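You operate a simulated robot arm through the tools that you are given. There is no shell and no other tool. Be economical: measure what you need, move in short steps, check, and stop when the job is done.

The job below is to be done with a simulated robot arm. You get a single attempt, and the scene is never put back.

JOB
Three sock balls wait by the sorter: sort them in by wash label, then close and lock it.
Fine: cover shut, orange knob at LOCK.

The check looks at the end state, three seconds after you hand in, the way a careful person would. Anything else that was tipped, shoved, dropped, spilled or broken makes it a failure. A push-on lid holds only when it is set on centred and level and pressed home; a screw cap is set on level and turned clockwise until tight.

ROBOT AND FRAMES
A 7-joint arm with a two-finger parallel gripper, fixed in place. Base frame: the origin is at the foot of the arm, x ahead of it, y to its left, z up; the work surface is at about z = 900. Lengths are in mm, angles in rad, forces in N, time in s.
With the tool pointing down near the work surface it reaches from about 300 to 680 mm from the base axis. Its first joint turns from -1.152 to 1.152 rad. Payload 1.57 kg.
The TCP is the grasp point between the finger pads, 30 mm short of the fingertips. In the tool frame z runs along the fingers and y along their closing line. The gripper opens to 110 mm. The fingers are 24 mm wide and 12 mm thick; the gripper's body (48 by 112 mm) begins 78 mm behind the TCP.
Orientation is that of the tool frame in the base frame, as a unit quaternion [x, y, z, w]. With the fingers straight down and closing along the base's y, the tool's x points along the base's -x, its y along +y and its z along -z.

CONTROLS
- The arm moves only by the tool nudge_tool. Its argument "series" is a list of rows, each a list of 3 entries, a list of its own where there are three numbers: the gripper command, from -1 (shut) to 1 (fully open), values between in proportion, then the shift along the base's x, y, z in mm, then the turn, a rotation vector about the base's x, y, z in rad. In form: [[hand, [dx, dy, dz], [ax, ay, az]], ...]. A call has 1 to 10 rows; each row shifts and turns the commanded pose from where the row before left it. Each row takes 0.2 s and may step no farther than 50 mm and 0.15 rad from the row before; otherwise, or with a gripper value out of range, the whole call is refused. A pose out of reach is approached as far as the arm can. The call stops where the force on the tool passes 40 N (or 10 N more than at its start, if that is more) or the arm is blocked; 0.2 s more then pass. Each finger travels about 108 mm/s and halts on what it meets, pressing with about 34 N; the grip force reading is that of the motor and also rises with nothing between the fingers. The clock runs only during rows and for 0.2 s after the last one: add rows that do not move to give the fingers time. The reply holds the time, the measured pose of the TCP, the force on the tool along the base axes, the opening and the grip force, in the units named above and with some noise, with the torque about the TCP (base axes, N m) and any sound that the robot's microphone picked up, and new pictures: "pictures" is both (left out), scene, wrist or none.
- Cameras (640 x 400 px; columns grow to the right, rows downward): "scene" is fixed at [154.3, -385.9, 1421.3]; the picture's right is [0.85, -0.52, 0.00], its down [-0.25, -0.41, -0.88] and it looks along [0.46, 0.75, -0.48] (base axes); focal length 311 px, centre (320, 200). "wrist" rides on the gripper at [70, 16, -141] in the tool frame; the picture's right is [-0.23, 0.97, 0.00], its down [-0.86, -0.20, -0.48] and it looks along [-0.47, -0.11, 0.88] (tool axes); focal length 222 px, centre (320, 200). There is no depth. A picture from a camera that has moved, and an enlarged one, comes with that camera's place and axes in the base frame and with its lens. The place of the scene camera against the robot may be out by one fixed shift of up to 12 mm in any direction.
- enlarge(camera, box): a new picture of the part [left, top, right, bottom] of that camera's present view, enlarged. It takes no simulated time.
- hand_in(): hands the job in; it is judged then, once.

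Work in short steps. Places have to be worked out from the pictures, the camera data and where the tool is seen: move nearer, look again, correct. Check each grasp and each placing, and mend what went wrong. You have 120 turns and 200 pictures in all, those below and enlarged ones among them. Open the gripper and draw the arm clear of the work before you hand the job in, unless the task says otherwise; then end with one line.

The tools are called after "Call:" by a JSON object that holds its "fn" and its "kwargs". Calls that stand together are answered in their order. nudge_tool: Moves the arm, as the interface text tells. Its arguments: {"type":"object","properties":{"series":{"type":"array","items":{"type":"array"}},"pictures":{"type":"string","enum":["both","scene","wrist","none"]}},"required":["series"]} The other tools are called the same way: enlarge (camera, box) takes an enlarged picture of a part of a camera's view; hand_in () hands the job in.

At the start:

```text
t: 0.0
ee_pos: [412.7, -28.0, 1293.6]
ee_rot: [-0.001, 1.0, -0.001, 0.0]
force: [0.3, 0.0, 0.0]
ft_torque: [-0.01, -0.03, 0.01]
gripper_width: 110.3
grip_force: 0.1
```

scene: 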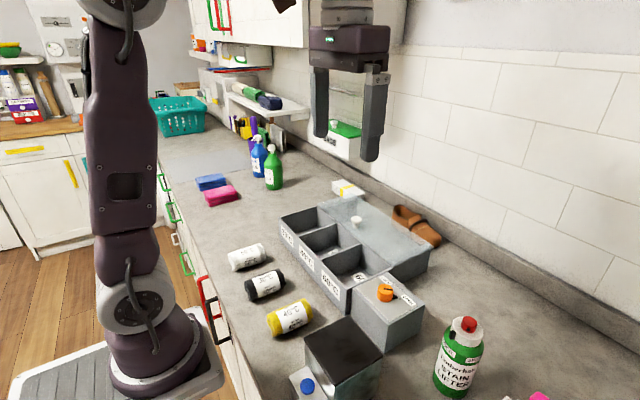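
wrist: 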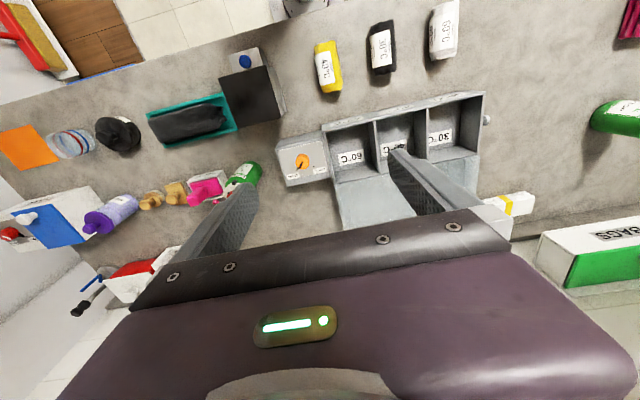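

I'll look closely at the sorter and the sock balls to read the labels first.

Call:
{"fn": "enlarge", "kwargs": {"camera": "scene", "box": [220, 170, 440, 350]}}

Call:
{"fn": "enlarge", "kwargs": {"camera": "wrist", "box": [260, 0, 520, 230]}}

```text
2.22 times, centred on (330, 260) of scene
camera zoom: at [154.3, -385.9, 1421.3], right [0.85, -0.52, 0.0], down [-0.25, -0.41, -0.88], along [0.46, 0.75, -0.48], focal length 691 px, centre (298, 67)
```

zoom: 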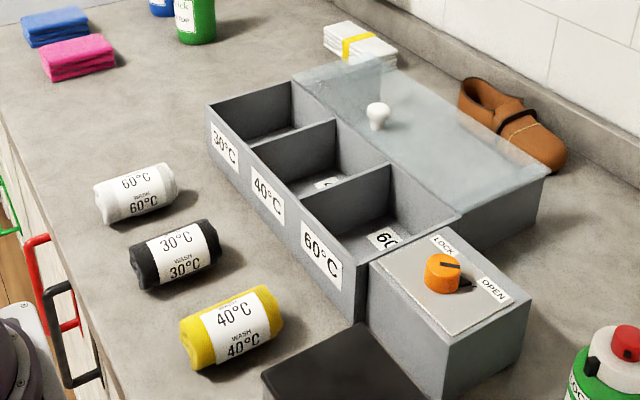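

```text
1.74 times, centred on (390, 115) of wrist
camera zoom: at [343.7, -12.4, 1435.4], right [0.23, 0.97, 0.0], down [0.86, -0.2, 0.48], along [0.47, -0.11, -0.88], focal length 386 px, centre (198, 348)
```

zoom: 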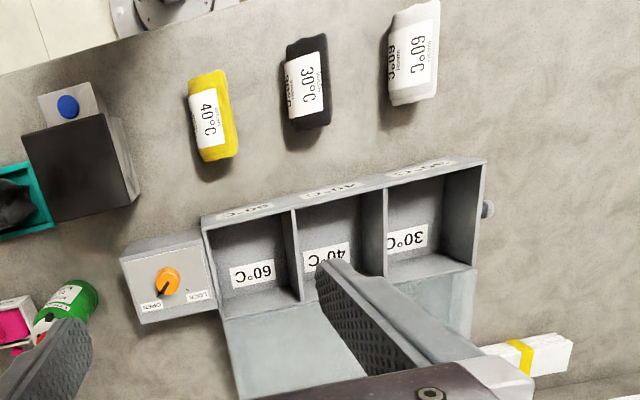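

The sorter bins run 60/40/30 along increasing y; socks are yellow 40, black 30 and white 60. I estimate yellow at about (327, 8), black (320, 115), white (319, 229). I'll go above yellow and check.

Call:
{"fn": "nudge_tool", "kwargs": {"series": [[0.5, [-17, 7, -40], [0, 0, 0]], [0.5, [-17, 7, -40], [0, 0, 0]], [0.5, [-17, 7, -40], [0, 0, 0]], [0.5, [-17, 7, -40], [0, 0, 0]], [0.5, [-17, 8, -40], [0, 0, 0]], [0.5, [0, 0, 0], [0, 0, 0]]]}}

```text
t: 1.4
ee_pos: [327.4, 7.6, 1093.6]
ee_rot: [0.0, 1.0, 0.0, 0.0]
force: [0.1, -0.2, 0.2]
ft_torque: [0.01, 0.0, 0.04]
gripper_width: 82.3
grip_force: 0.1
camera wrist: at [258.9, 24.0, 1234.9], right [0.23, 0.97, 0.0], down [0.85, -0.2, 0.48], along [0.47, -0.11, -0.88], focal length 222 px, centre (320, 200)
```

scene: 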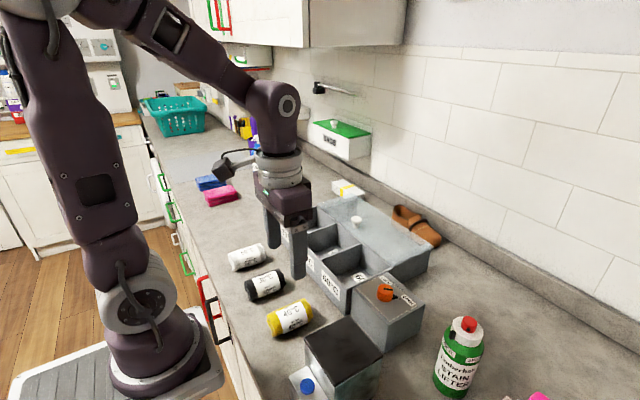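
wrist: 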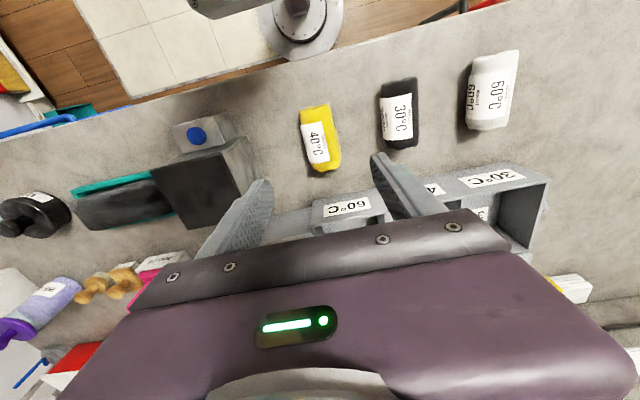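

Yellow is refined to about (333, 9). I'll descend over it to TCP z≈937 with an 82 mm opening.

Call:
{"fn": "nudge_tool", "kwargs": {"series": [[0.5, [5.5, 1.5, -40], [0, 0, 0]], [0.5, [0, 0, -40], [0, 0, 0]], [0.5, [0, 0, -40], [0, 0, 0]], [0.5, [0, 0, -20], [0, 0, 0]], [0.5, [0, 0, -16], [0, 0, 0]], [0.5, [0, 0, 0], [0, 0, 0]]]}}

```text
t: 2.8
ee_pos: [333.0, 8.0, 937.1]
ee_rot: [-0.001, 1.0, 0.0, 0.0]
force: [0.1, -0.3, -0.7]
ft_torque: [0.02, -0.01, 0.0]
gripper_width: 82.5
grip_force: 0.0
camera wrist: at [264.1, 24.8, 1078.4], right [0.23, 0.97, 0.0], down [0.86, -0.2, 0.48], along [0.47, -0.11, -0.88], focal length 222 px, centre (320, 200)
```

scene: 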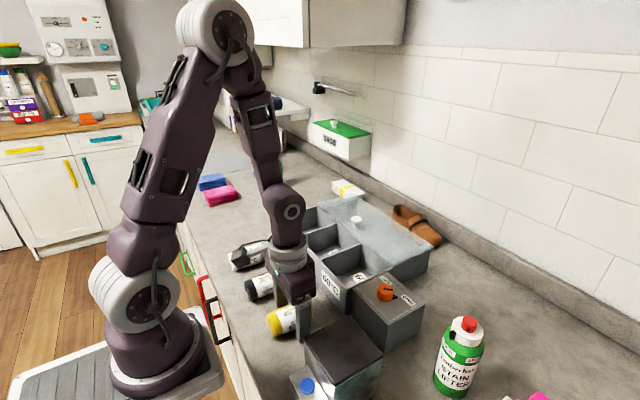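
wrist: 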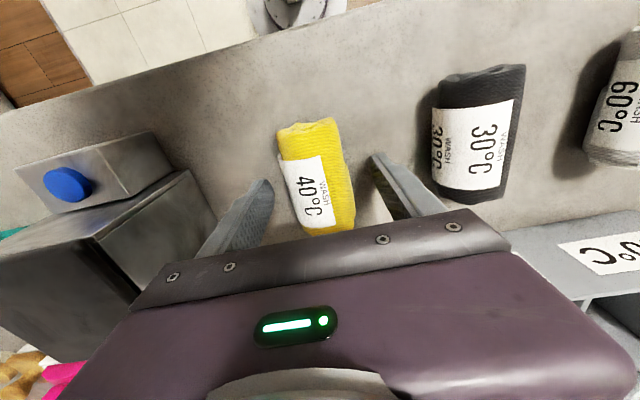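

Yellow sits between the fingers; close and wait, then lift.

Call:
{"fn": "nudge_tool", "kwargs": {"series": [[-1, [0, 0, 0], [0, 0, 0]], [-1, [0, 0, 0], [0, 0, 0]], [-1, [0, 0, 0], [0, 0, 0]], [-1, [0, 0, 40], [0, 0, 0]], [-1, [0, 0, 45], [0, 0, 0]], [-1, [0, 0, 45], [0, 0, 0]], [-1, [0, 0, 0], [0, 0, 0]]]}}

```text
t: 4.4
ee_pos: [332.5, 9.3, 1067.9]
ee_rot: [0.0, 1.0, 0.0, -0.001]
force: [0.0, 0.1, -0.2]
ft_torque: [0.0, 0.0, -0.01]
gripper_width: 45.5
grip_force: 33.6
camera wrist: at [263.8, 25.3, 1209.8], right [0.23, 0.97, 0.0], down [0.86, -0.2, 0.48], along [0.47, -0.11, -0.88], focal length 222 px, centre (320, 200)
```

scene: 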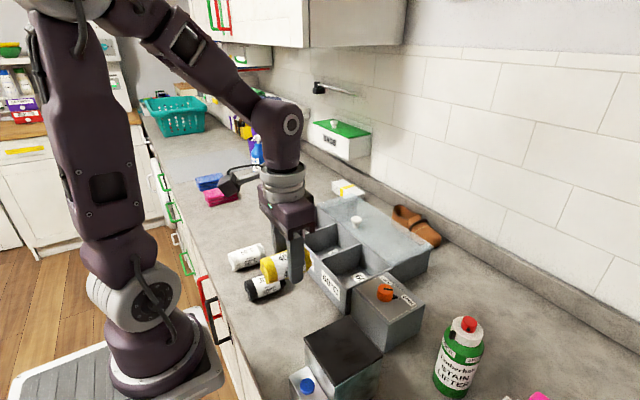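
wrist: 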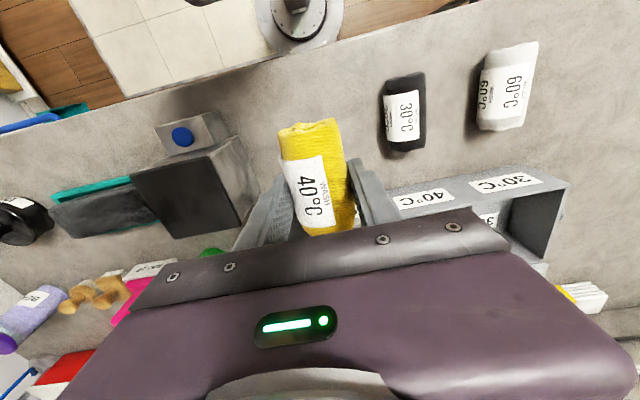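

Yellow is held (45 mm). I place the bin rims at about z 970, x 440–550, dividers at y≈77 and 176, so the 40° bin centre is ≈(494, 127). I'll carry it above there and look.

Call:
{"fn": "nudge_tool", "kwargs": {"series": [[-1, [32, 23.6, 4], [0, 0, 0]], [-1, [32, 23.6, 0], [0, 0, 0]], [-1, [32, 23.6, 0], [0, 0, 0]], [-1, [32, 23.6, 0], [0, 0, 0]], [-1, [32, 23.6, 0], [0, 0, 0]], [-1, [0, 0, 0], [0, 0, 0]]]}}

```text
t: 5.8
ee_pos: [492.9, 128.7, 1072.2]
ee_rot: [0.0, 1.0, 0.0, 0.0]
force: [0.3, 0.3, -0.2]
ft_torque: [0.03, -0.01, 0.0]
gripper_width: 45.2
grip_force: 33.8
camera wrist: at [424.4, 143.4, 1214.1], right [0.23, 0.97, 0.0], down [0.86, -0.2, 0.48], along [0.47, -0.11, -0.88], focal length 222 px, centre (320, 200)
```

scene: 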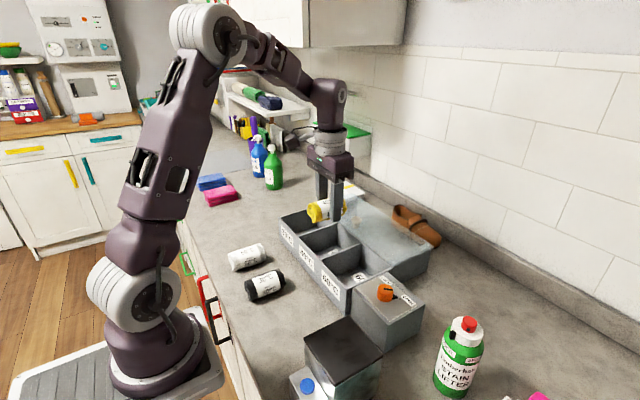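
wrist: 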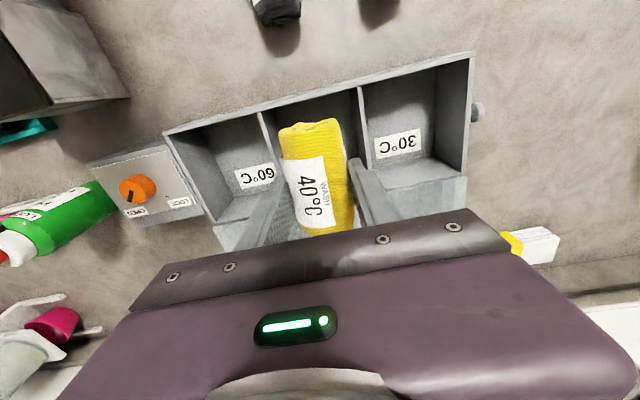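

From this view the middle bin spans y 77–179 and x≈440–562. I'll shift +8 in x and lower into the bin, TCP z≈953.

Call:
{"fn": "nudge_tool", "kwargs": {"series": [[-1, [8, -0.5, -30], [0, 0, 0]], [-1, [0, 0, -40], [0, 0, 0]], [-1, [0, 0, -30], [0, 0, 0]], [-1, [0, 0, -20], [0, 0, 0]], [-1, [0, 0, 0], [0, 0, 0]]]}}

```text
t: 7.0
ee_pos: [500.3, 128.0, 951.5]
ee_rot: [0.0, 1.0, 0.0, -0.001]
force: [0.2, 0.3, 0.2]
ft_torque: [0.0, 0.01, -0.01]
gripper_width: 44.6
grip_force: 33.8
camera wrist: at [431.6, 143.1, 1093.0], right [0.23, 0.97, 0.0], down [0.86, -0.2, 0.48], along [0.47, -0.11, -0.88], focal length 222 px, centre (320, 200)
```

scene: 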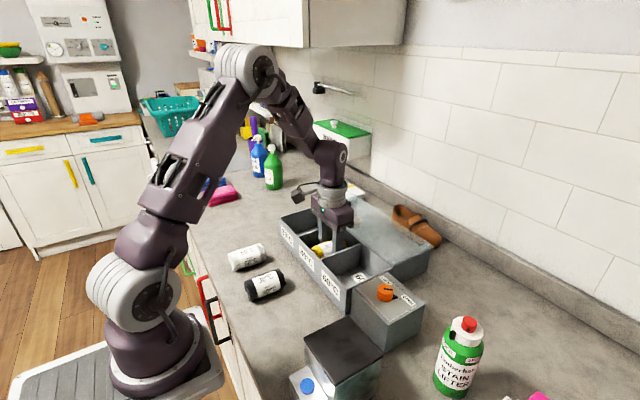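
wrist: 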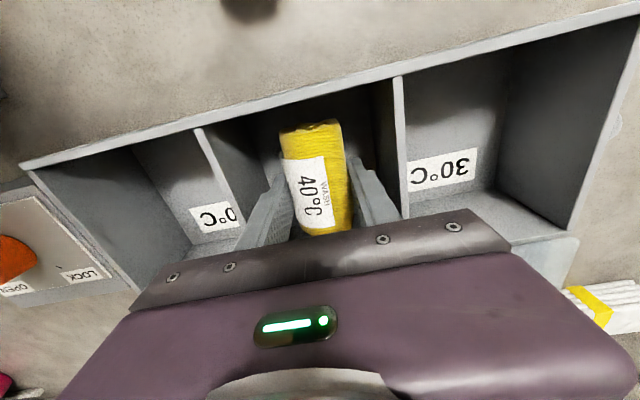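

The sock is well inside the middle bin. Lower a touch, release partially and rise.

Call:
{"fn": "nudge_tool", "kwargs": {"series": [[-1, [0, 0, -6], [0, 0, 0]], [0.05, [0, 0, 0], [0, 0, 0]], [0.05, [0, 0, 0], [0, 0, 0]], [0.05, [0, 0, 40], [0, 0, 0]], [0.05, [0, 0, 45], [0, 0, 0]], [0.05, [0, 0, 45], [0, 0, 0]], [0.05, [0, 0, 0], [0, 0, 0]]]}}

```text
t: 8.6
ee_pos: [500.3, 126.6, 1075.1]
ee_rot: [0.001, 1.0, 0.0, -0.001]
force: [-0.3, 0.4, 0.6]
ft_torque: [0.05, 0.0, 0.01]
gripper_width: 57.7
grip_force: 0.0
camera wrist: at [431.7, 142.2, 1217.1], right [0.23, 0.97, 0.0], down [0.86, -0.2, 0.48], along [0.47, -0.11, -0.88], focal length 222 px, centre (320, 200)
```

scene: 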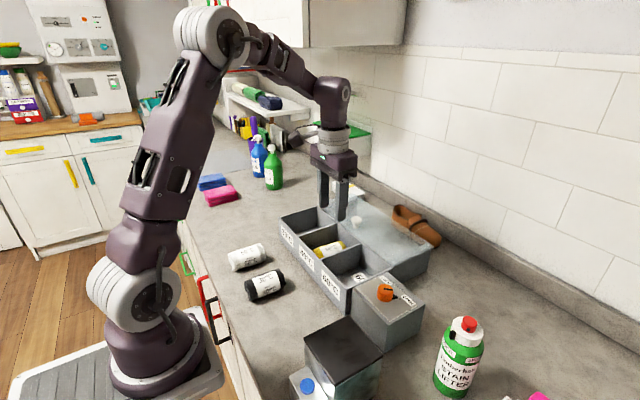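
wrist: 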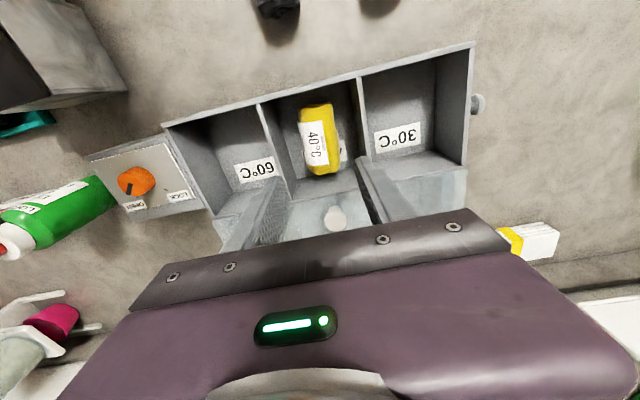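

Yellow is in its bin. Next black, at about (330, 117): travel above and pause for a check.

Call:
{"fn": "nudge_tool", "kwargs": {"series": [[0.05, [-34, -2, 0], [0, 0, 0]], [0.5, [-34, -2, 0], [0, 0, 0]], [0.5, [-34, -2, 0], [0, 0, 0]], [0.5, [-34, -2, 0], [0, 0, 0]], [0.5, [-34, -2, 0], [0, 0, 0]], [0.5, [0, 0, -50], [0, 0, 0]], [0.5, [0, 0, 0], [0, 0, 0]]], "pictures": "wrist"}}

```text
t: 10.2
ee_pos: [329.9, 118.4, 1024.2]
ee_rot: [0.0, 1.0, -0.001, 0.0]
force: [-0.6, -0.1, 0.5]
ft_torque: [-0.05, 0.02, 0.02]
gripper_width: 82.6
grip_force: 0.0
camera wrist: at [261.5, 133.3, 1166.3], right [0.23, 0.97, 0.0], down [0.85, -0.2, 0.48], along [0.47, -0.11, -0.88], focal length 222 px, centre (320, 200)
```

wrist: 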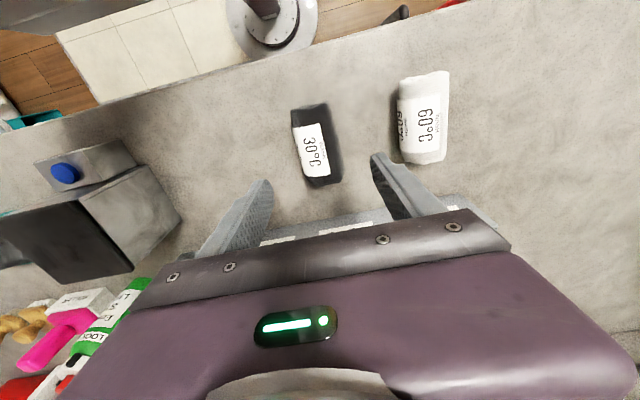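

Black at about (326, 115). Descend, grip, lift.

Call:
{"fn": "nudge_tool", "kwargs": {"series": [[0.5, [-2, -3, -40], [0, 0, 0]], [0.5, [0, 0, -30], [0, 0, 0]], [0.5, [0, 0, -17], [0, 0, 0]], [-1, [0, 0, 0], [0, 0, 0]], [-1, [0, 0, 0], [0, 0, 0]], [-1, [0, 0, 0], [0, 0, 0]], [-1, [0, 0, 45], [0, 0, 0]], [-1, [0, 0, 45], [0, 0, 0]], [-1, [0, 0, 45], [0, 0, 0]], [-1, [0, 0, 0], [0, 0, 0]]], "pictures": "wrist"}}

```text
t: 12.4
ee_pos: [329.7, 112.1, 1073.7]
ee_rot: [0.0, 1.0, 0.0, -0.001]
force: [0.5, -0.5, -0.2]
ft_torque: [0.0, -0.01, 0.02]
gripper_width: 44.8
grip_force: 34.0
camera wrist: at [260.9, 129.3, 1215.7], right [0.23, 0.97, 0.0], down [0.85, -0.2, 0.48], along [0.47, -0.11, -0.88], focal length 222 px, centre (320, 200)
```

wrist: 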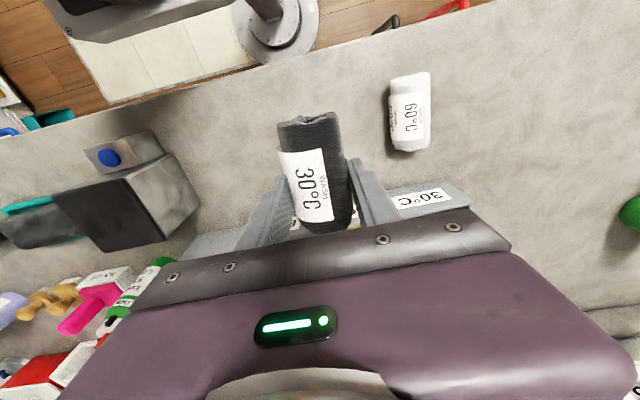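

Black held. Carry to above the 30° bin centre ≈(505, 231).

Call:
{"fn": "nudge_tool", "kwargs": {"series": [[-1, [35, 23.7, 0], [0, 0, 0]], [-1, [35, 23.7, 0], [0, 0, 0]], [-1, [35, 23.7, 0], [0, 0, 0]], [-1, [35, 23.7, 0], [0, 0, 0]], [-1, [35, 23.7, 0], [0, 0, 0]], [-1, [0, 0, -30], [0, 0, 0]], [-1, [0, 0, 0], [0, 0, 0]]], "pictures": "wrist"}}

```text
t: 14.0
ee_pos: [503.7, 232.4, 1041.9]
ee_rot: [0.0, 1.0, -0.001, 0.0]
force: [0.7, -0.7, -1.0]
ft_torque: [-0.02, 0.02, 0.03]
gripper_width: 44.8
grip_force: 33.8
camera wrist: at [434.2, 248.5, 1184.7], right [0.23, 0.97, 0.0], down [0.86, -0.2, 0.48], along [0.47, -0.11, -0.88], focal length 222 px, centre (320, 200)
```

wrist: 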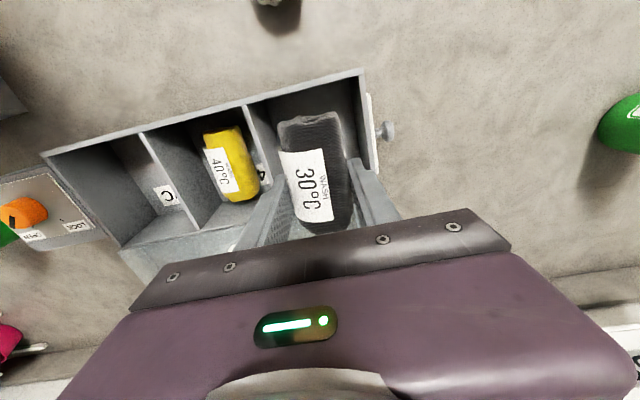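

Aligned with the 30° bin (y 181–285). Lower, release, rise.

Call:
{"fn": "nudge_tool", "kwargs": {"series": [[-1, [0, 0, -40], [0, 0, 0]], [-1, [0, 0, -35], [0, 0, 0]], [-1, [0, 0, -20], [0, 0, 0]], [-1, [0, 0, 0], [0, 0, 0]], [0.05, [0, 0, 0], [0, 0, 0]], [0.05, [0, 0, 0], [0, 0, 0]], [0.05, [0, 0, 40], [0, 0, 0]], [0.05, [0, 0, 45], [0, 0, 0]], [0.05, [0, 0, 45], [0, 0, 0]], [0.05, [0, 0, 0], [0, 0, 0]]]}}

```text
t: 16.2
ee_pos: [504.6, 231.6, 1078.9]
ee_rot: [0.0, 1.0, 0.001, 0.0]
force: [0.4, -0.5, -0.3]
ft_torque: [0.02, -0.02, -0.02]
gripper_width: 57.8
grip_force: 0.0
camera wrist: at [435.2, 247.1, 1220.9], right [0.23, 0.97, 0.0], down [0.85, -0.2, 0.48], along [0.47, -0.11, -0.88], focal length 222 px, centre (320, 200)
```

scene: 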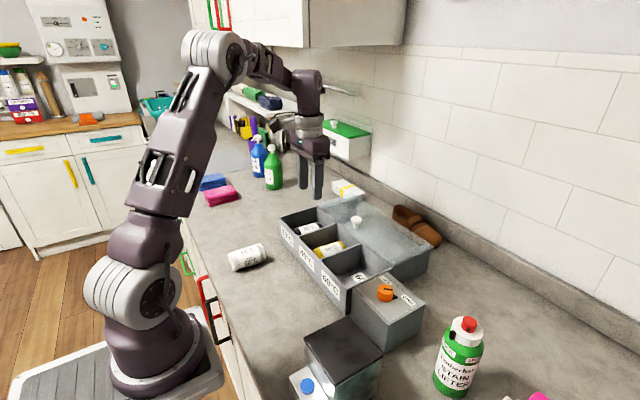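
wrist: 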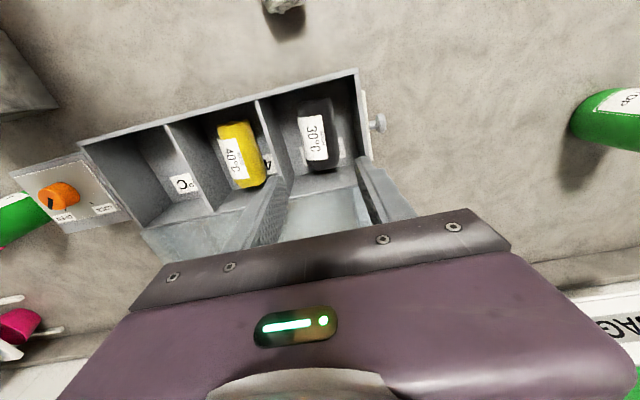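

Black is in. Now white at about (328, 230).

Call:
{"fn": "nudge_tool", "kwargs": {"series": [[0.05, [-35, 0, 0], [0, 0, 0]], [0.5, [-35, 0, 0], [0, 0, 0]], [0.5, [-35, 0, 0], [0, 0, 0]], [0.5, [-35, 0, 0], [0, 0, 0]], [0.5, [-35, 0, -5], [0, 0, 0]], [0.5, [0, 0, -50], [0, 0, 0]], [0.5, [0, 0, 0], [0, 0, 0]]], "pictures": "wrist"}}

```text
t: 17.8
ee_pos: [328.8, 231.9, 1023.8]
ee_rot: [0.001, 1.0, 0.0, 0.0]
force: [0.5, -0.4, -0.7]
ft_torque: [0.03, 0.0, 0.0]
gripper_width: 82.5
grip_force: 0.2
camera wrist: at [260.1, 247.5, 1164.8], right [0.23, 0.97, 0.0], down [0.85, -0.2, 0.48], along [0.47, -0.11, -0.88], focal length 222 px, centre (320, 200)
```

wrist: 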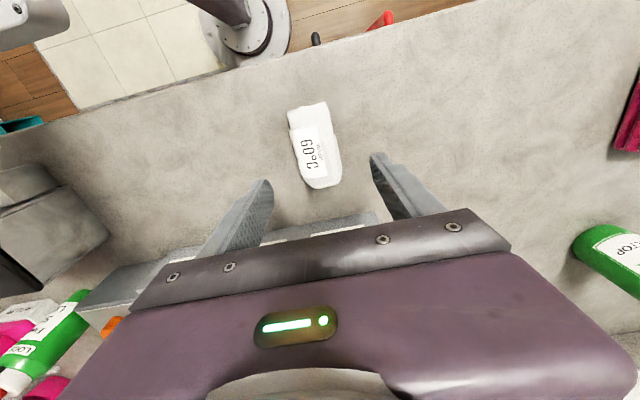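

White is centred nearly as black was; apply the same correction and grasp.

Call:
{"fn": "nudge_tool", "kwargs": {"series": [[0.5, [-3, -3, -40], [0, 0, 0]], [0.5, [0, 0, -30], [0, 0, 0]], [0.5, [0, 0, -17], [0, 0, 0]], [-1, [0, 0, 0], [0, 0, 0]], [-1, [0, 0, 0], [0, 0, 0]], [-1, [0, 0, 0], [0, 0, 0]], [-1, [0, 0, 45], [0, 0, 0]], [-1, [0, 0, 45], [0, 0, 0]], [-1, [0, 0, 45], [0, 0, 0]], [-1, [0, 0, 0], [0, 0, 0]]], "pictures": "wrist"}}

```text
t: 20.0
ee_pos: [326.2, 229.3, 1072.2]
ee_rot: [0.0, 1.0, 0.0, 0.0]
force: [0.0, -0.3, -0.4]
ft_torque: [0.02, 0.04, -0.01]
gripper_width: 45.4
grip_force: 34.0
camera wrist: at [256.9, 245.0, 1214.0], right [0.23, 0.97, 0.0], down [0.86, -0.2, 0.48], along [0.47, -0.11, -0.88], focal length 222 px, centre (320, 200)
```

wrist: 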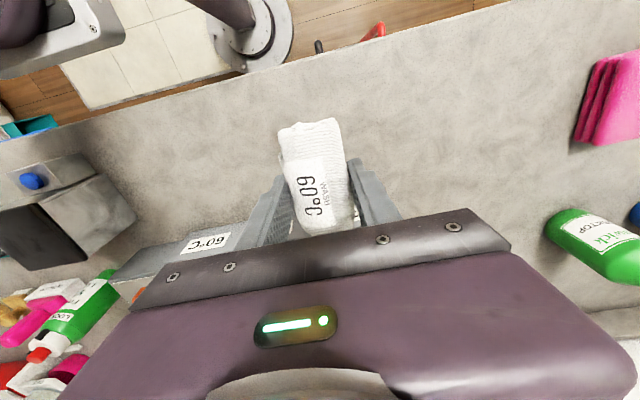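

White held. Carry to above the 60° bin at ≈(502, 24).

Call:
{"fn": "nudge_tool", "kwargs": {"series": [[-1, [25.1, -29.3, 0], [0, 0, 0]], [-1, [25.1, -29.3, 0], [0, 0, 0]], [-1, [25.1, -29.3, 0], [0, 0, 0]], [-1, [25.1, -29.3, 0], [0, 0, 0]], [-1, [25.1, -29.3, 0], [0, 0, 0]], [-1, [25.1, -29.3, 0], [0, 0, 0]], [-1, [25.1, -29.3, 0], [0, 0, 0]], [-1, [0, 0, -30], [0, 0, 0]], [-1, [0, 0, 0], [0, 0, 0]]]}}

```text
t: 22.0
ee_pos: [501.8, 23.2, 1041.6]
ee_rot: [0.0, 1.0, 0.001, 0.0]
force: [0.1, 0.9, 0.1]
ft_torque: [0.04, 0.0, 0.04]
gripper_width: 44.5
grip_force: 33.8
camera wrist: at [433.6, 38.9, 1182.9], right [0.23, 0.97, 0.0], down [0.86, -0.2, 0.48], along [0.47, -0.11, -0.88], focal length 222 px, centre (320, 200)
```

scene: 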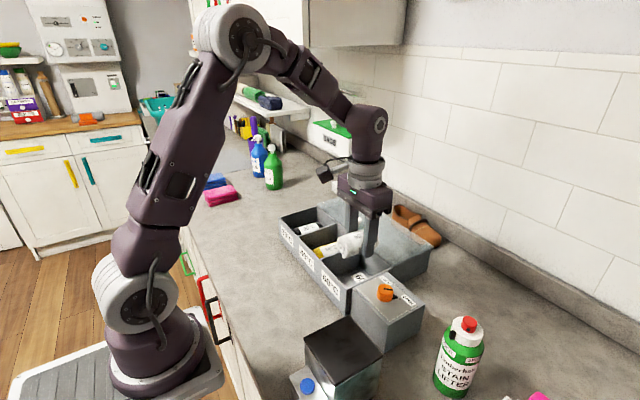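
wrist: 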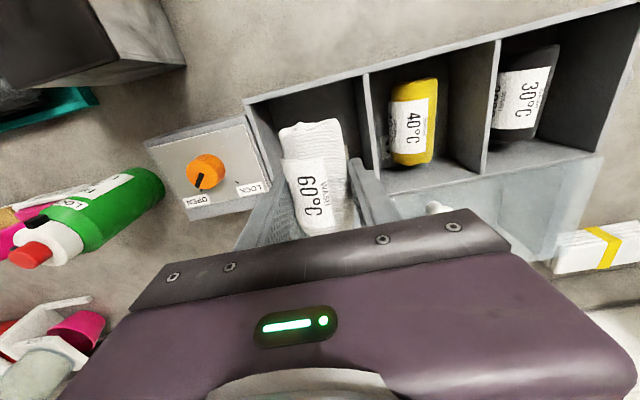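

Aligned (bin y −30…76). Lower, release, rise.

Call:
{"fn": "nudge_tool", "kwargs": {"series": [[-1, [0, 0, -40], [0, 0, 0]], [-1, [0, 0, -35], [0, 0, 0]], [-1, [0, 0, -20], [0, 0, 0]], [-1, [0, 0, 0], [0, 0, 0]], [0.05, [0, 0, 0], [0, 0, 0]], [0.05, [0, 0, 0], [0, 0, 0]], [0.05, [0, 0, 40], [0, 0, 0]], [0.05, [0, 0, 45], [0, 0, 0]], [0.05, [0, 0, 45], [0, 0, 0]], [0.05, [0, 0, 0], [0, 0, 0]]], "pictures": "wrist"}}

```text
t: 24.2
ee_pos: [500.0, 24.1, 1076.9]
ee_rot: [0.0, 1.0, 0.0, 0.0]
force: [-0.1, 0.1, 0.6]
ft_torque: [-0.01, 0.0, -0.03]
gripper_width: 57.9
grip_force: 0.1
camera wrist: at [432.4, 39.4, 1218.9], right [0.23, 0.97, 0.0], down [0.85, -0.2, 0.48], along [0.47, -0.11, -0.88], focal length 222 px, centre (320, 200)
```

wrist: 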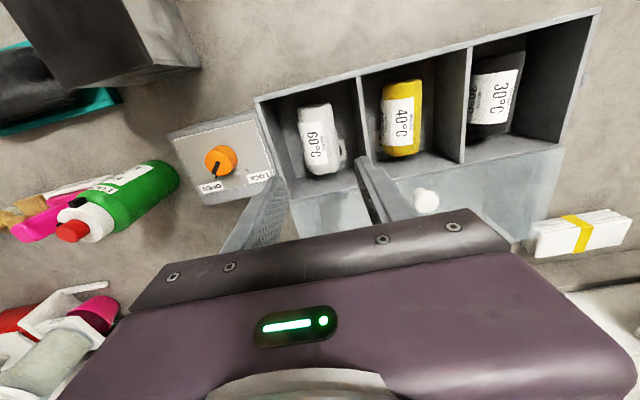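

All three are sorted. Now examine the cover, its knob and the locking knob closely.

Call:
{"fn": "nudge_tool", "kwargs": {"series": [[0.05, [-30, 10, 20], [0, 0, 0]], [0.05, [-40, 20, 20], [0, 0, 0]], [0.05, [-40, 20, 0], [0, 0, 0]], [0.05, [-40, 20, 0], [0, 0, 0]], [0.05, [0, 0, 0], [0, 0, 0]]]}}

Call:
{"fn": "enlarge", "kwargs": {"camera": "scene", "box": [270, 180, 450, 300]}}

Call:
{"fn": "enlarge", "kwargs": {"camera": "wrist", "box": [160, 120, 480, 320]}}

```text
t: 25.4
ee_pos: [351.4, 93.9, 1117.3]
ee_rot: [0.0, 1.0, 0.001, 0.001]
force: [-1.2, 1.3, 0.3]
ft_torque: [0.04, 0.01, 0.04]
gripper_width: 57.8
grip_force: 0.1
camera wrist: at [282.6, 110.8, 1257.8], right [0.23, 0.97, 0.0], down [0.86, -0.2, 0.48], along [0.47, -0.11, -0.88], focal length 222 px, centre (320, 200)
```

scene: 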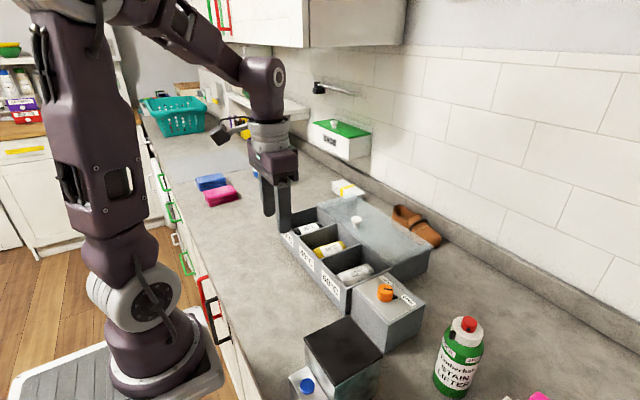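
wrist: 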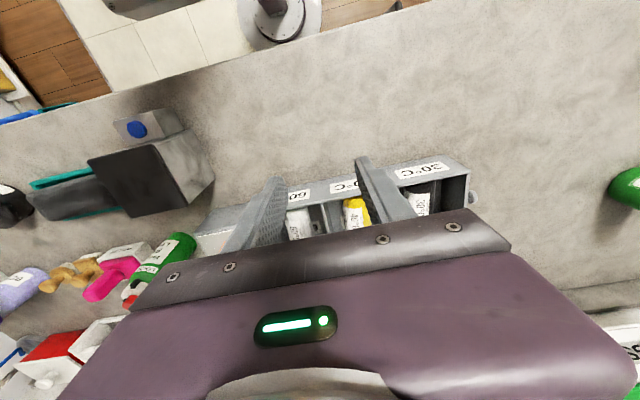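

```text
3.33 times, centred on (360, 240) of scene
camera zoom: at [154.3, -385.9, 1421.3], right [0.85, -0.52, 0.0], down [-0.25, -0.41, -0.88], along [0.46, 0.75, -0.48], focal length 1037 px, centre (187, 67)
```

zoom: 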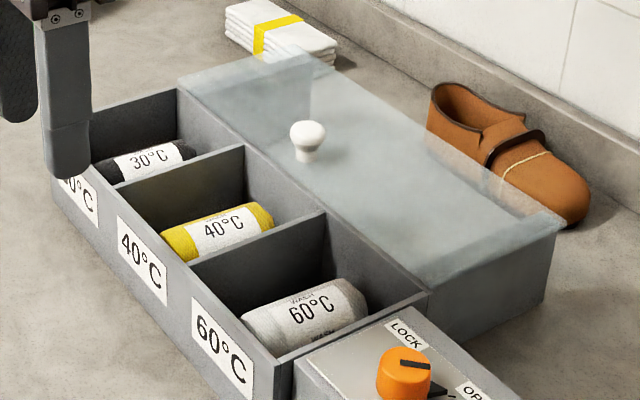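

```text
2.00 times, centred on (320, 220) of wrist
camera zoom: at [282.6, 110.8, 1257.8], right [0.23, 0.97, 0.0], down [0.86, -0.2, 0.48], along [0.47, -0.11, -0.88], focal length 444 px, centre (320, 160)
```

zoom: 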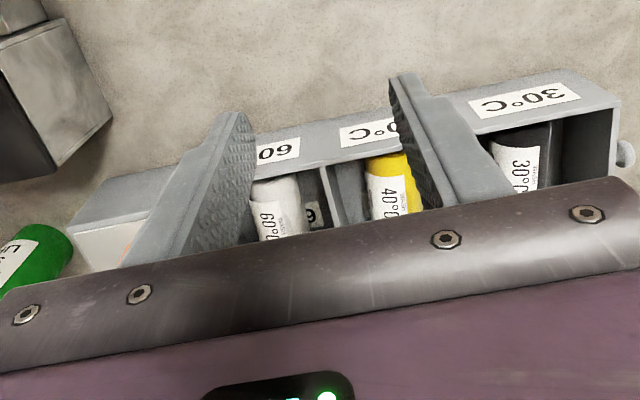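

The cover is a transparent slider with a white knob at ≈(574, 128). There's also a peg on the sorter's left end that I want to inspect before pulling.

Call:
{"fn": "nudge_tool", "kwargs": {"series": [[0.05, [21.5, 34, -6], [0, 0, 0]], [0.05, [21.5, 34, -6], [0, 0, 0]], [0.05, [21.5, 34, -6], [0, 0, 0]], [0.05, [21.5, 34, -6], [0, 0, 0]], [0.05, [21.5, 34, -6], [0, 0, 0]], [0.05, [21.5, 34, -6], [0, 0, 0]], [0.05, [0, 0, 0], [0, 0, 0]]], "pictures": "none"}}

Call:
{"fn": "enlarge", "kwargs": {"camera": "wrist", "box": [160, 50, 480, 250]}}

```text
t: 27.0
ee_pos: [480.8, 299.8, 1078.8]
ee_rot: [0.0, 1.0, 0.0, 0.0]
force: [0.0, -1.0, 0.0]
ft_torque: [0.0, 0.06, 0.01]
gripper_width: 57.7
grip_force: 0.0
```

```text
2.00 times, centred on (320, 150) of wrist
camera zoom: at [411.0, 315.0, 1221.4], right [0.23, 0.97, 0.0], down [0.86, -0.2, 0.48], along [0.47, -0.11, -0.88], focal length 444 px, centre (320, 300)
```

zoom: 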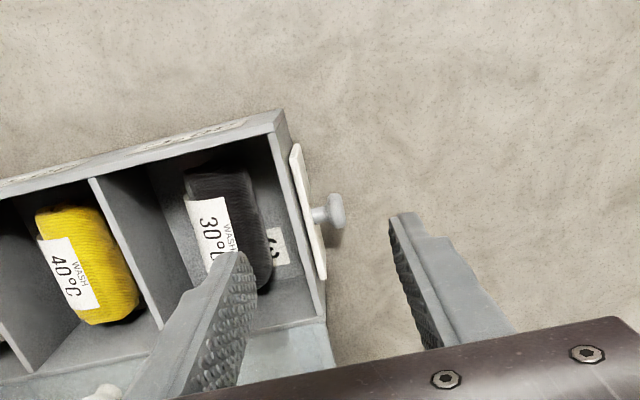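

Just a small pull on a side plate; nothing the job mentions. I'll go above the cover knob and check alignment.

Call:
{"fn": "nudge_tool", "kwargs": {"series": [[0.05, [18.6, -34.4, 0], [0, 0, 0]], [0.05, [18.6, -34.4, 0], [0, 0, 0]], [0.05, [18.6, -34.4, 0], [0, 0, 0]], [0.05, [18.6, -34.4, 0], [0, 0, 0]], [0.05, [18.6, -34.4, 0], [0, 0, 0]], [0.05, [0, 0, -30], [0, 0, 0]], [0.05, [0, 0, 0], [0, 0, 0]]]}}

Call:
{"fn": "enlarge", "kwargs": {"camera": "scene", "box": [270, 160, 450, 280]}}

```text
t: 28.6
ee_pos: [572.8, 125.8, 1049.7]
ee_rot: [0.001, 1.0, 0.0, 0.001]
force: [0.0, -0.8, 0.7]
ft_torque: [-0.02, -0.02, -0.03]
gripper_width: 58.0
grip_force: 0.0
camera wrist: at [504.8, 142.0, 1191.8], right [0.23, 0.97, 0.0], down [0.86, -0.2, 0.48], along [0.47, -0.11, -0.88], focal length 222 px, centre (320, 200)
```

scene: 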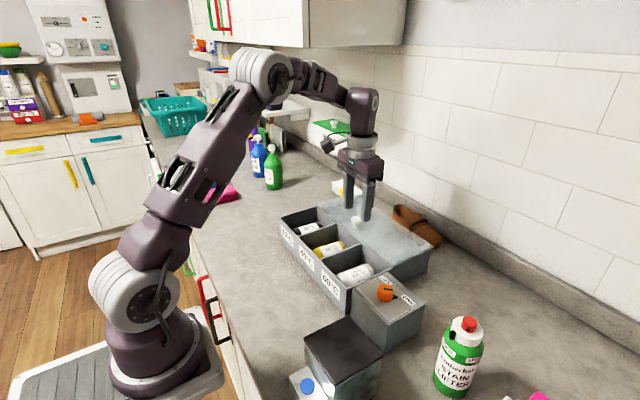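
wrist: 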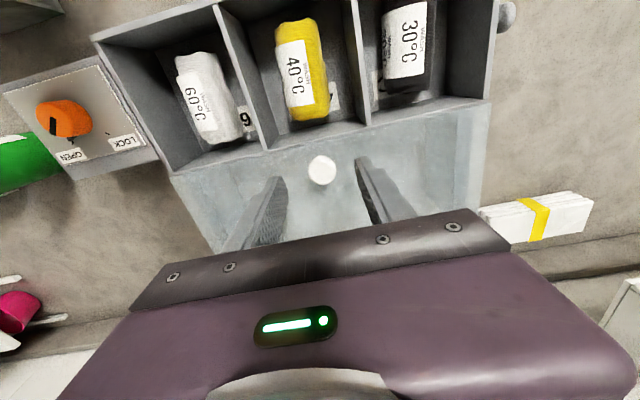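

```text
3.33 times, centred on (360, 220) of scene
camera zoom: at [154.3, -385.9, 1421.3], right [0.85, -0.52, 0.0], down [-0.25, -0.41, -0.88], along [0.46, 0.75, -0.48], focal length 1037 px, centre (187, 133)
```

zoom: 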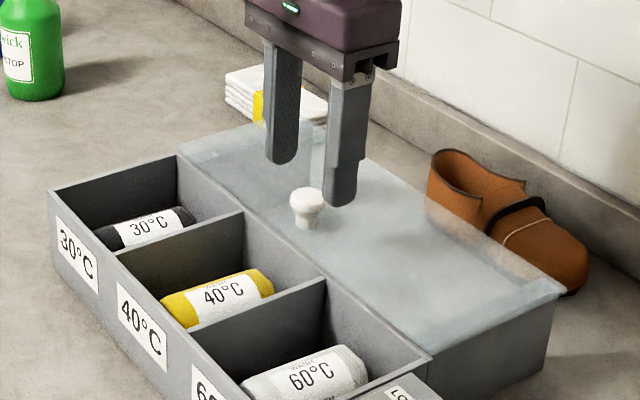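

Knob top is near (580, 128, 995). Lower so the fingertips straddle it, TCP z≈1009.

Call:
{"fn": "nudge_tool", "kwargs": {"series": [[0.05, [7, 2, -15], [0, 0, 0]], [0.05, [0, 0, -15], [0, 0, 0]], [0.05, [0, 0, -10], [0, 0, 0]], [0.05, [0, 0, 0], [0, 0, 0]]]}}

Call:
{"fn": "enlarge", "kwargs": {"camera": "scene", "box": [300, 160, 420, 240]}}

```text
t: 29.6
ee_pos: [579.8, 128.1, 1012.1]
ee_rot: [0.0, 1.0, 0.0, 0.001]
force: [-4.6, -1.7, 29.2]
ft_torque: [-0.14, 0.33, 0.03]
gripper_width: 57.7
grip_force: 0.0
camera wrist: at [511.6, 143.9, 1153.5], right [0.23, 0.97, 0.0], down [0.85, -0.2, 0.48], along [0.47, -0.11, -0.88], focal length 222 px, centre (320, 200)
```

scene: 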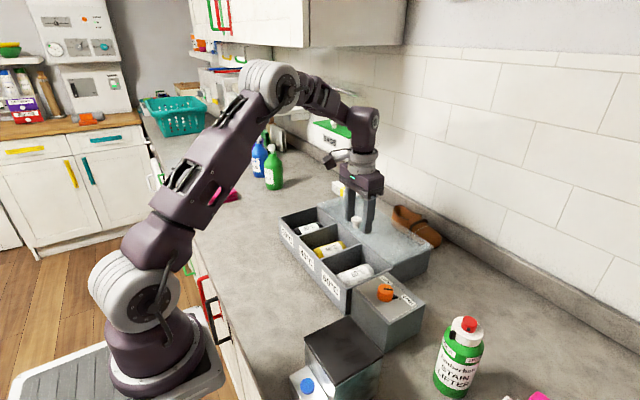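
wrist: 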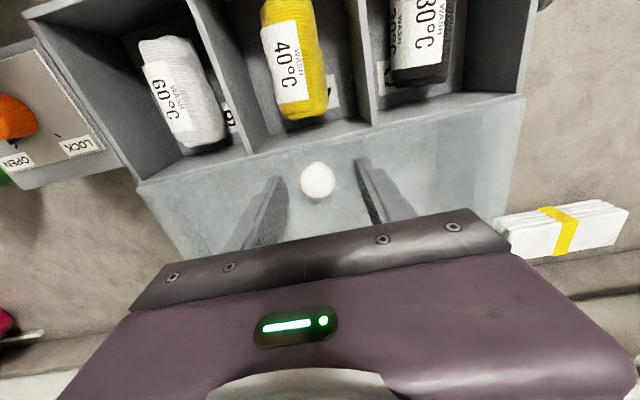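

```text
5.00 times, centred on (360, 200) of scene
camera zoom: at [153.6, -386.0, 1421.4], right [0.85, -0.52, 0.0], down [-0.25, -0.41, -0.88], along [0.46, 0.75, -0.48], focal length 1555 px, centre (120, 200)
```

zoom: 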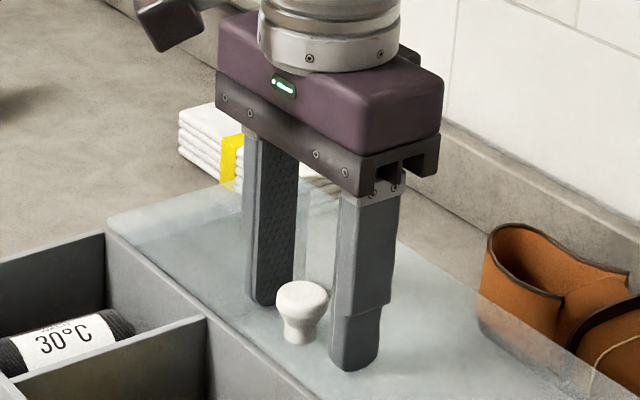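

Fingertips touched the cover at z≈982 (30 N), so the knob is higher and at x≈575. Raise 6 mm, shift −5 in x, then close.

Call:
{"fn": "nudge_tool", "kwargs": {"series": [[0.05, [0, 0, 6], [0, 0, 0]], [0.05, [-5, -1, 0], [0, 0, 0]], [-1, [0, 0, 0], [0, 0, 0]], [-1, [0, 0, 0], [0, 0, 0]], [-1, [0, 0, 0], [0, 0, 0]]]}}

Call:
{"fn": "enlarge", "kwargs": {"camera": "scene", "box": [300, 160, 420, 240]}}

```text
t: 30.8
ee_pos: [575.0, 127.1, 1017.0]
ee_rot: [0.0, 1.0, 0.0, -0.001]
force: [0.5, 4.4, -7.2]
ft_torque: [0.05, -0.01, 0.03]
gripper_width: 25.0
grip_force: 36.1
camera wrist: at [506.9, 143.3, 1157.7], right [0.23, 0.97, 0.0], down [0.86, -0.2, 0.48], along [0.46, -0.11, -0.88], focal length 222 px, centre (320, 200)
```

scene: 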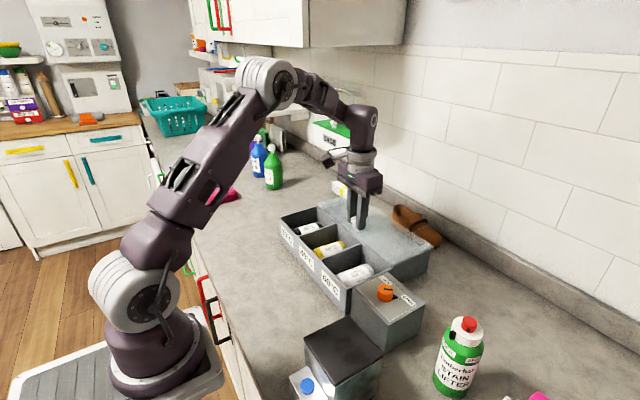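
wrist: 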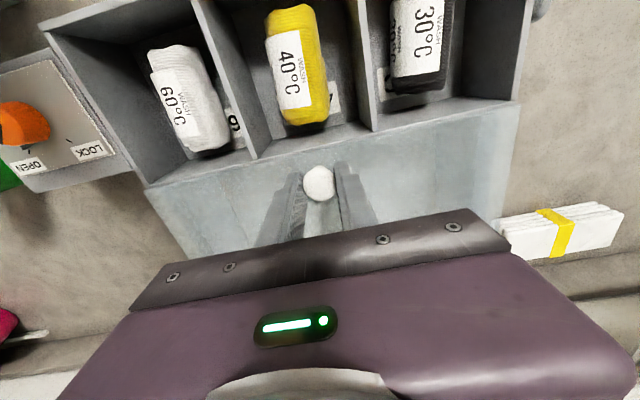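

```text
5.00 times, centred on (360, 200) of scene
camera zoom: at [154.4, -385.7, 1421.3], right [0.85, -0.52, 0.0], down [-0.25, -0.41, -0.88], along [0.46, 0.75, -0.48], focal length 1555 px, centre (120, 200)
```

zoom: 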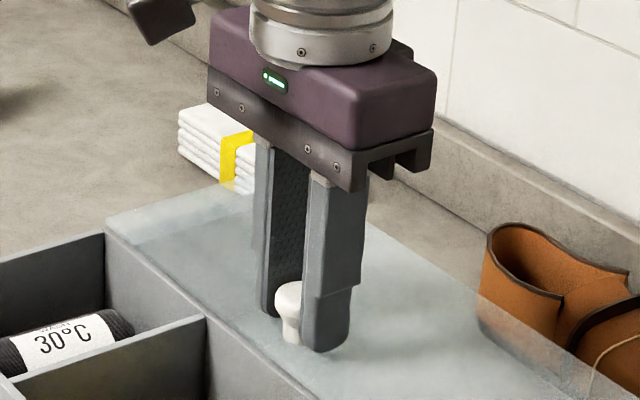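

Knob gripped at 25 mm. Slide −x gently a first 15 mm and check the force.

Call:
{"fn": "nudge_tool", "kwargs": {"series": [[-1, [-5, 0, -1], [0, 0, 0]], [-1, [-10, 0, 0], [0, 0, 0]], [-1, [0, 0, 0], [0, 0, 0]]], "pictures": "wrist"}}

```text
t: 31.6
ee_pos: [561.4, 127.5, 1017.1]
ee_rot: [0.0, 1.0, 0.0, 0.001]
force: [1.1, 4.0, 2.0]
ft_torque: [0.07, -0.22, -0.07]
gripper_width: 25.0
grip_force: 36.4
camera wrist: at [492.2, 143.3, 1157.6], right [0.23, 0.97, 0.0], down [0.85, -0.2, 0.48], along [0.47, -0.11, -0.88], focal length 222 px, centre (320, 200)
```

wrist: 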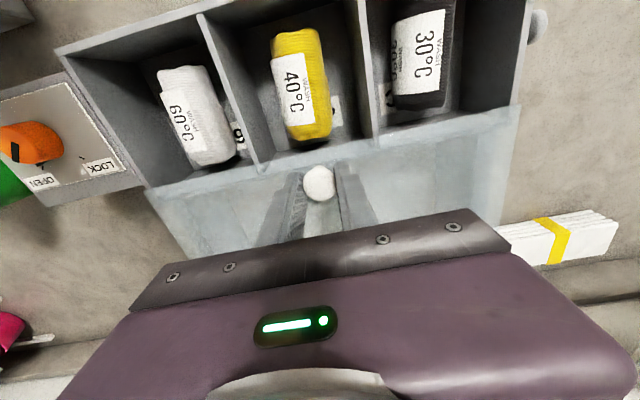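

It slides freely. Continue 80 mm.

Call:
{"fn": "nudge_tool", "kwargs": {"series": [[-1, [-20, 0, 0], [0, 0, 0]], [-1, [-20, 0, 0], [0, 0, 0]], [-1, [-20, 0, 0], [0, 0, 0]], [-1, [-20, 0, 0], [0, 0, 0]], [-1, [0, 0, 0], [0, 0, 0]]]}}

```text
t: 32.8
ee_pos: [481.0, 127.1, 1015.8]
ee_rot: [0.0, 1.0, -0.001, 0.001]
force: [0.2, 6.7, 6.7]
ft_torque: [0.03, -0.17, -0.02]
gripper_width: 25.2
grip_force: 36.6
camera wrist: at [411.5, 143.3, 1157.5], right [0.23, 0.97, 0.0], down [0.85, -0.2, 0.48], along [0.47, -0.11, -0.88], focal length 222 px, centre (320, 200)
```

scene: 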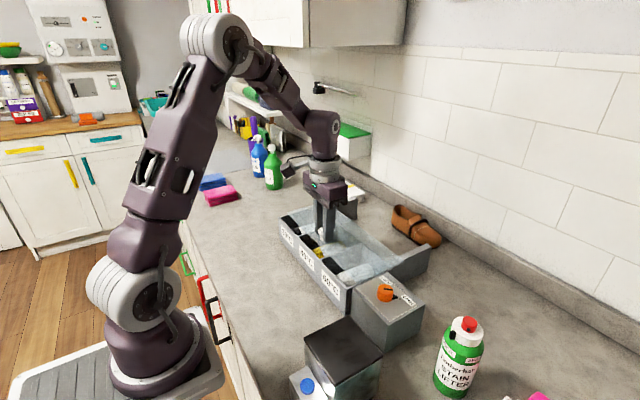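
wrist: 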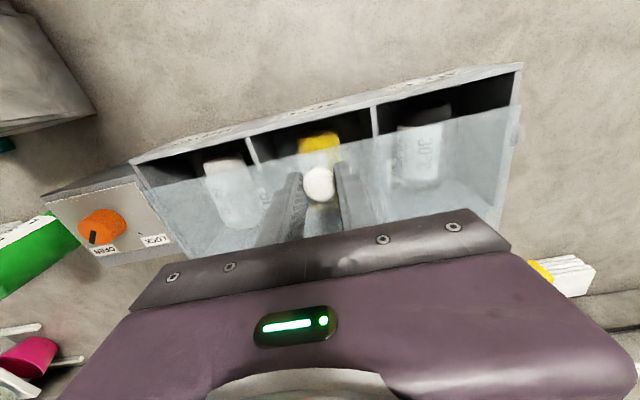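

About 25–30 mm remain. Continue in smaller steps until it meets the stop.

Call:
{"fn": "nudge_tool", "kwargs": {"series": [[-1, [-8, 0, 0], [0, 0, 0]], [-1, [-8, 0, 0], [0, 0, 0]], [-1, [-5, 0, 0], [0, 0, 0]], [-1, [-4, 0, 0], [0, 0, 0]], [-1, [0, 0, 0], [0, 0, 0]]]}}

```text
t: 34.0
ee_pos: [454.1, 128.1, 1015.1]
ee_rot: [0.0, 1.0, 0.0, 0.0]
force: [-0.8, 8.1, -2.4]
ft_torque: [0.05, -0.66, 0.01]
gripper_width: 25.2
grip_force: 36.4
camera wrist: at [386.3, 143.4, 1157.6], right [0.23, 0.97, 0.0], down [0.86, -0.2, 0.48], along [0.47, -0.11, -0.88], focal length 222 px, centre (320, 200)
```

scene: 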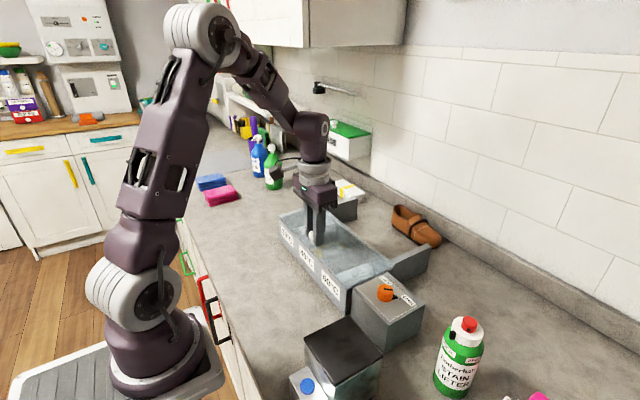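
wrist: 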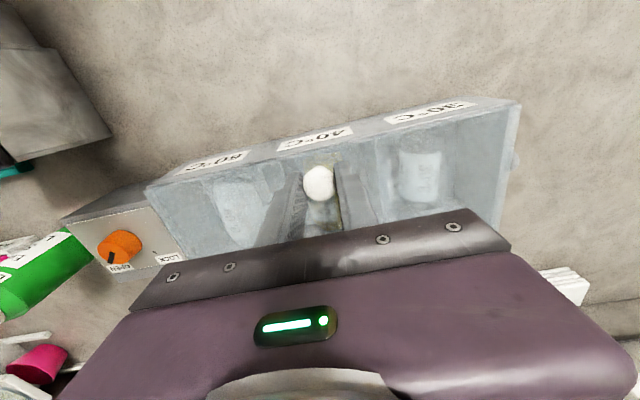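

Nearly flush with the front. Nudge a few mm more to find the stop.

Call:
{"fn": "nudge_tool", "kwargs": {"series": [[-1, [-2, 0, 0], [0, 0, 0]], [-1, [-2, 0, 0], [0, 0, 0]], [-1, [0, 0, 0], [0, 0, 0]]], "pictures": "none"}}

Call:
{"fn": "enlarge", "kwargs": {"camera": "wrist", "box": [120, 60, 540, 260]}}

Call:
{"fn": "enlarge", "kwargs": {"camera": "scene", "box": [260, 180, 440, 320]}}

```text
t: 34.8
ee_pos: [453.5, 128.9, 1015.2]
ee_rot: [0.0, 1.0, 0.0, 0.002]
force: [19.2, 7.4, -9.2]
ft_torque: [0.05, -0.46, -0.04]
gripper_width: 24.7
grip_force: 36.7
```

```text
1.52 times, centred on (330, 160) of wrist
camera zoom: at [383.9, 143.2, 1157.4], right [0.23, 0.97, 0.0], down [0.85, -0.2, 0.48], along [0.47, -0.11, -0.88], focal length 338 px, centre (305, 261)
```

zoom: 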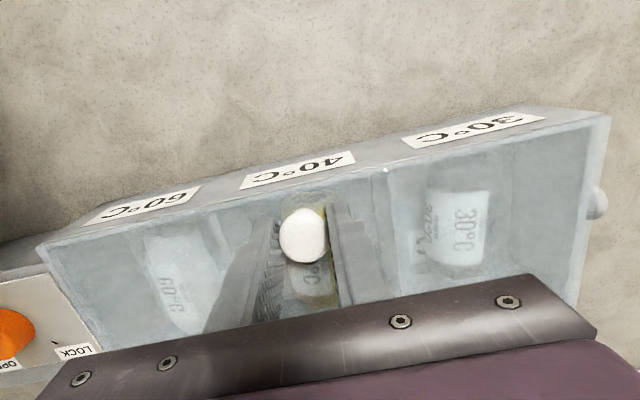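

```text
2.86 times, centred on (350, 250) of scene
camera zoom: at [155.0, -385.6, 1421.3], right [0.85, -0.52, 0.0], down [-0.25, -0.41, -0.88], along [0.46, 0.75, -0.48], focal length 888 px, centre (234, 57)
```

zoom: 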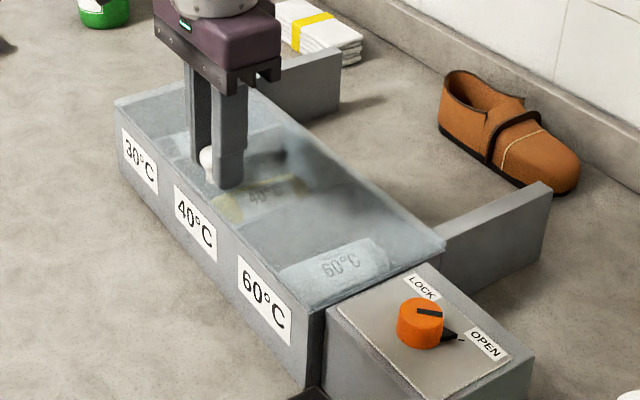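

The stop is met at x 453.5 with 19 N: cover shut. Release, rise, and move to view the orange knob.

Call:
{"fn": "nudge_tool", "kwargs": {"series": [[-1, [2, 0, 0], [0, 0, 0]], [0.05, [0, 0, 0], [0, 0, 0]], [0.05, [0, 0, 0], [0, 0, 0]], [0.05, [0, 0, 30], [0, 0, 0]], [0.05, [0, 0, 35], [0, 0, 0]], [0.05, [6, -50, 0], [0, 0, 0]], [0.05, [6, -50, 0], [0, 0, 0]], [0.05, [6, -50, 0], [0, 0, 0]], [0.05, [6, -50, 0], [0, 0, 0]], [0.05, [0, 0, 0], [0, 0, 0]]]}}

Call:
{"fn": "enlarge", "kwargs": {"camera": "wrist", "box": [200, 80, 480, 255]}}

Call:
{"fn": "enlarge", "kwargs": {"camera": "scene", "box": [280, 190, 440, 310]}}

```text
refused: row 6 steps farther than a row can; nothing moved
```

```text
2.29 times, centred on (340, 168) of wrist
camera zoom: at [383.9, 143.2, 1157.4], right [0.23, 0.97, 0.0], down [0.85, -0.2, 0.48], along [0.47, -0.11, -0.88], focal length 508 px, centre (274, 274)
```

zoom: 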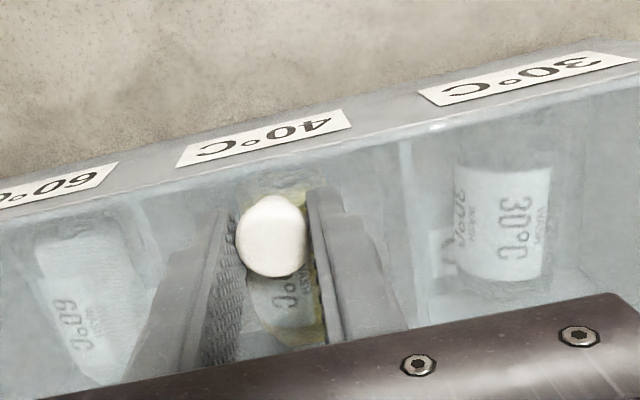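

```text
3.33 times, centred on (360, 250) of scene
camera zoom: at [155.0, -385.6, 1421.3], right [0.85, -0.52, 0.0], down [-0.25, -0.41, -0.88], along [0.46, 0.75, -0.48], focal length 1037 px, centre (187, 33)
```

zoom: 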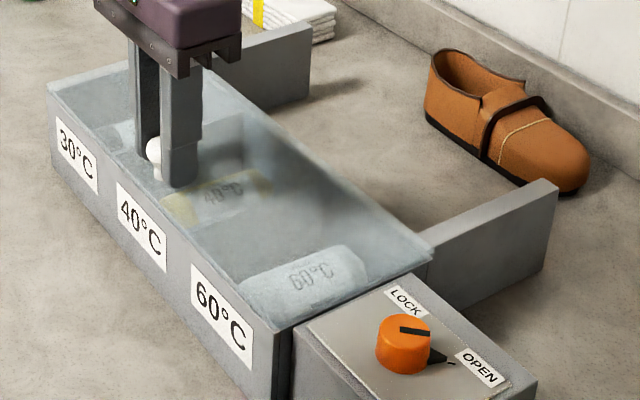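

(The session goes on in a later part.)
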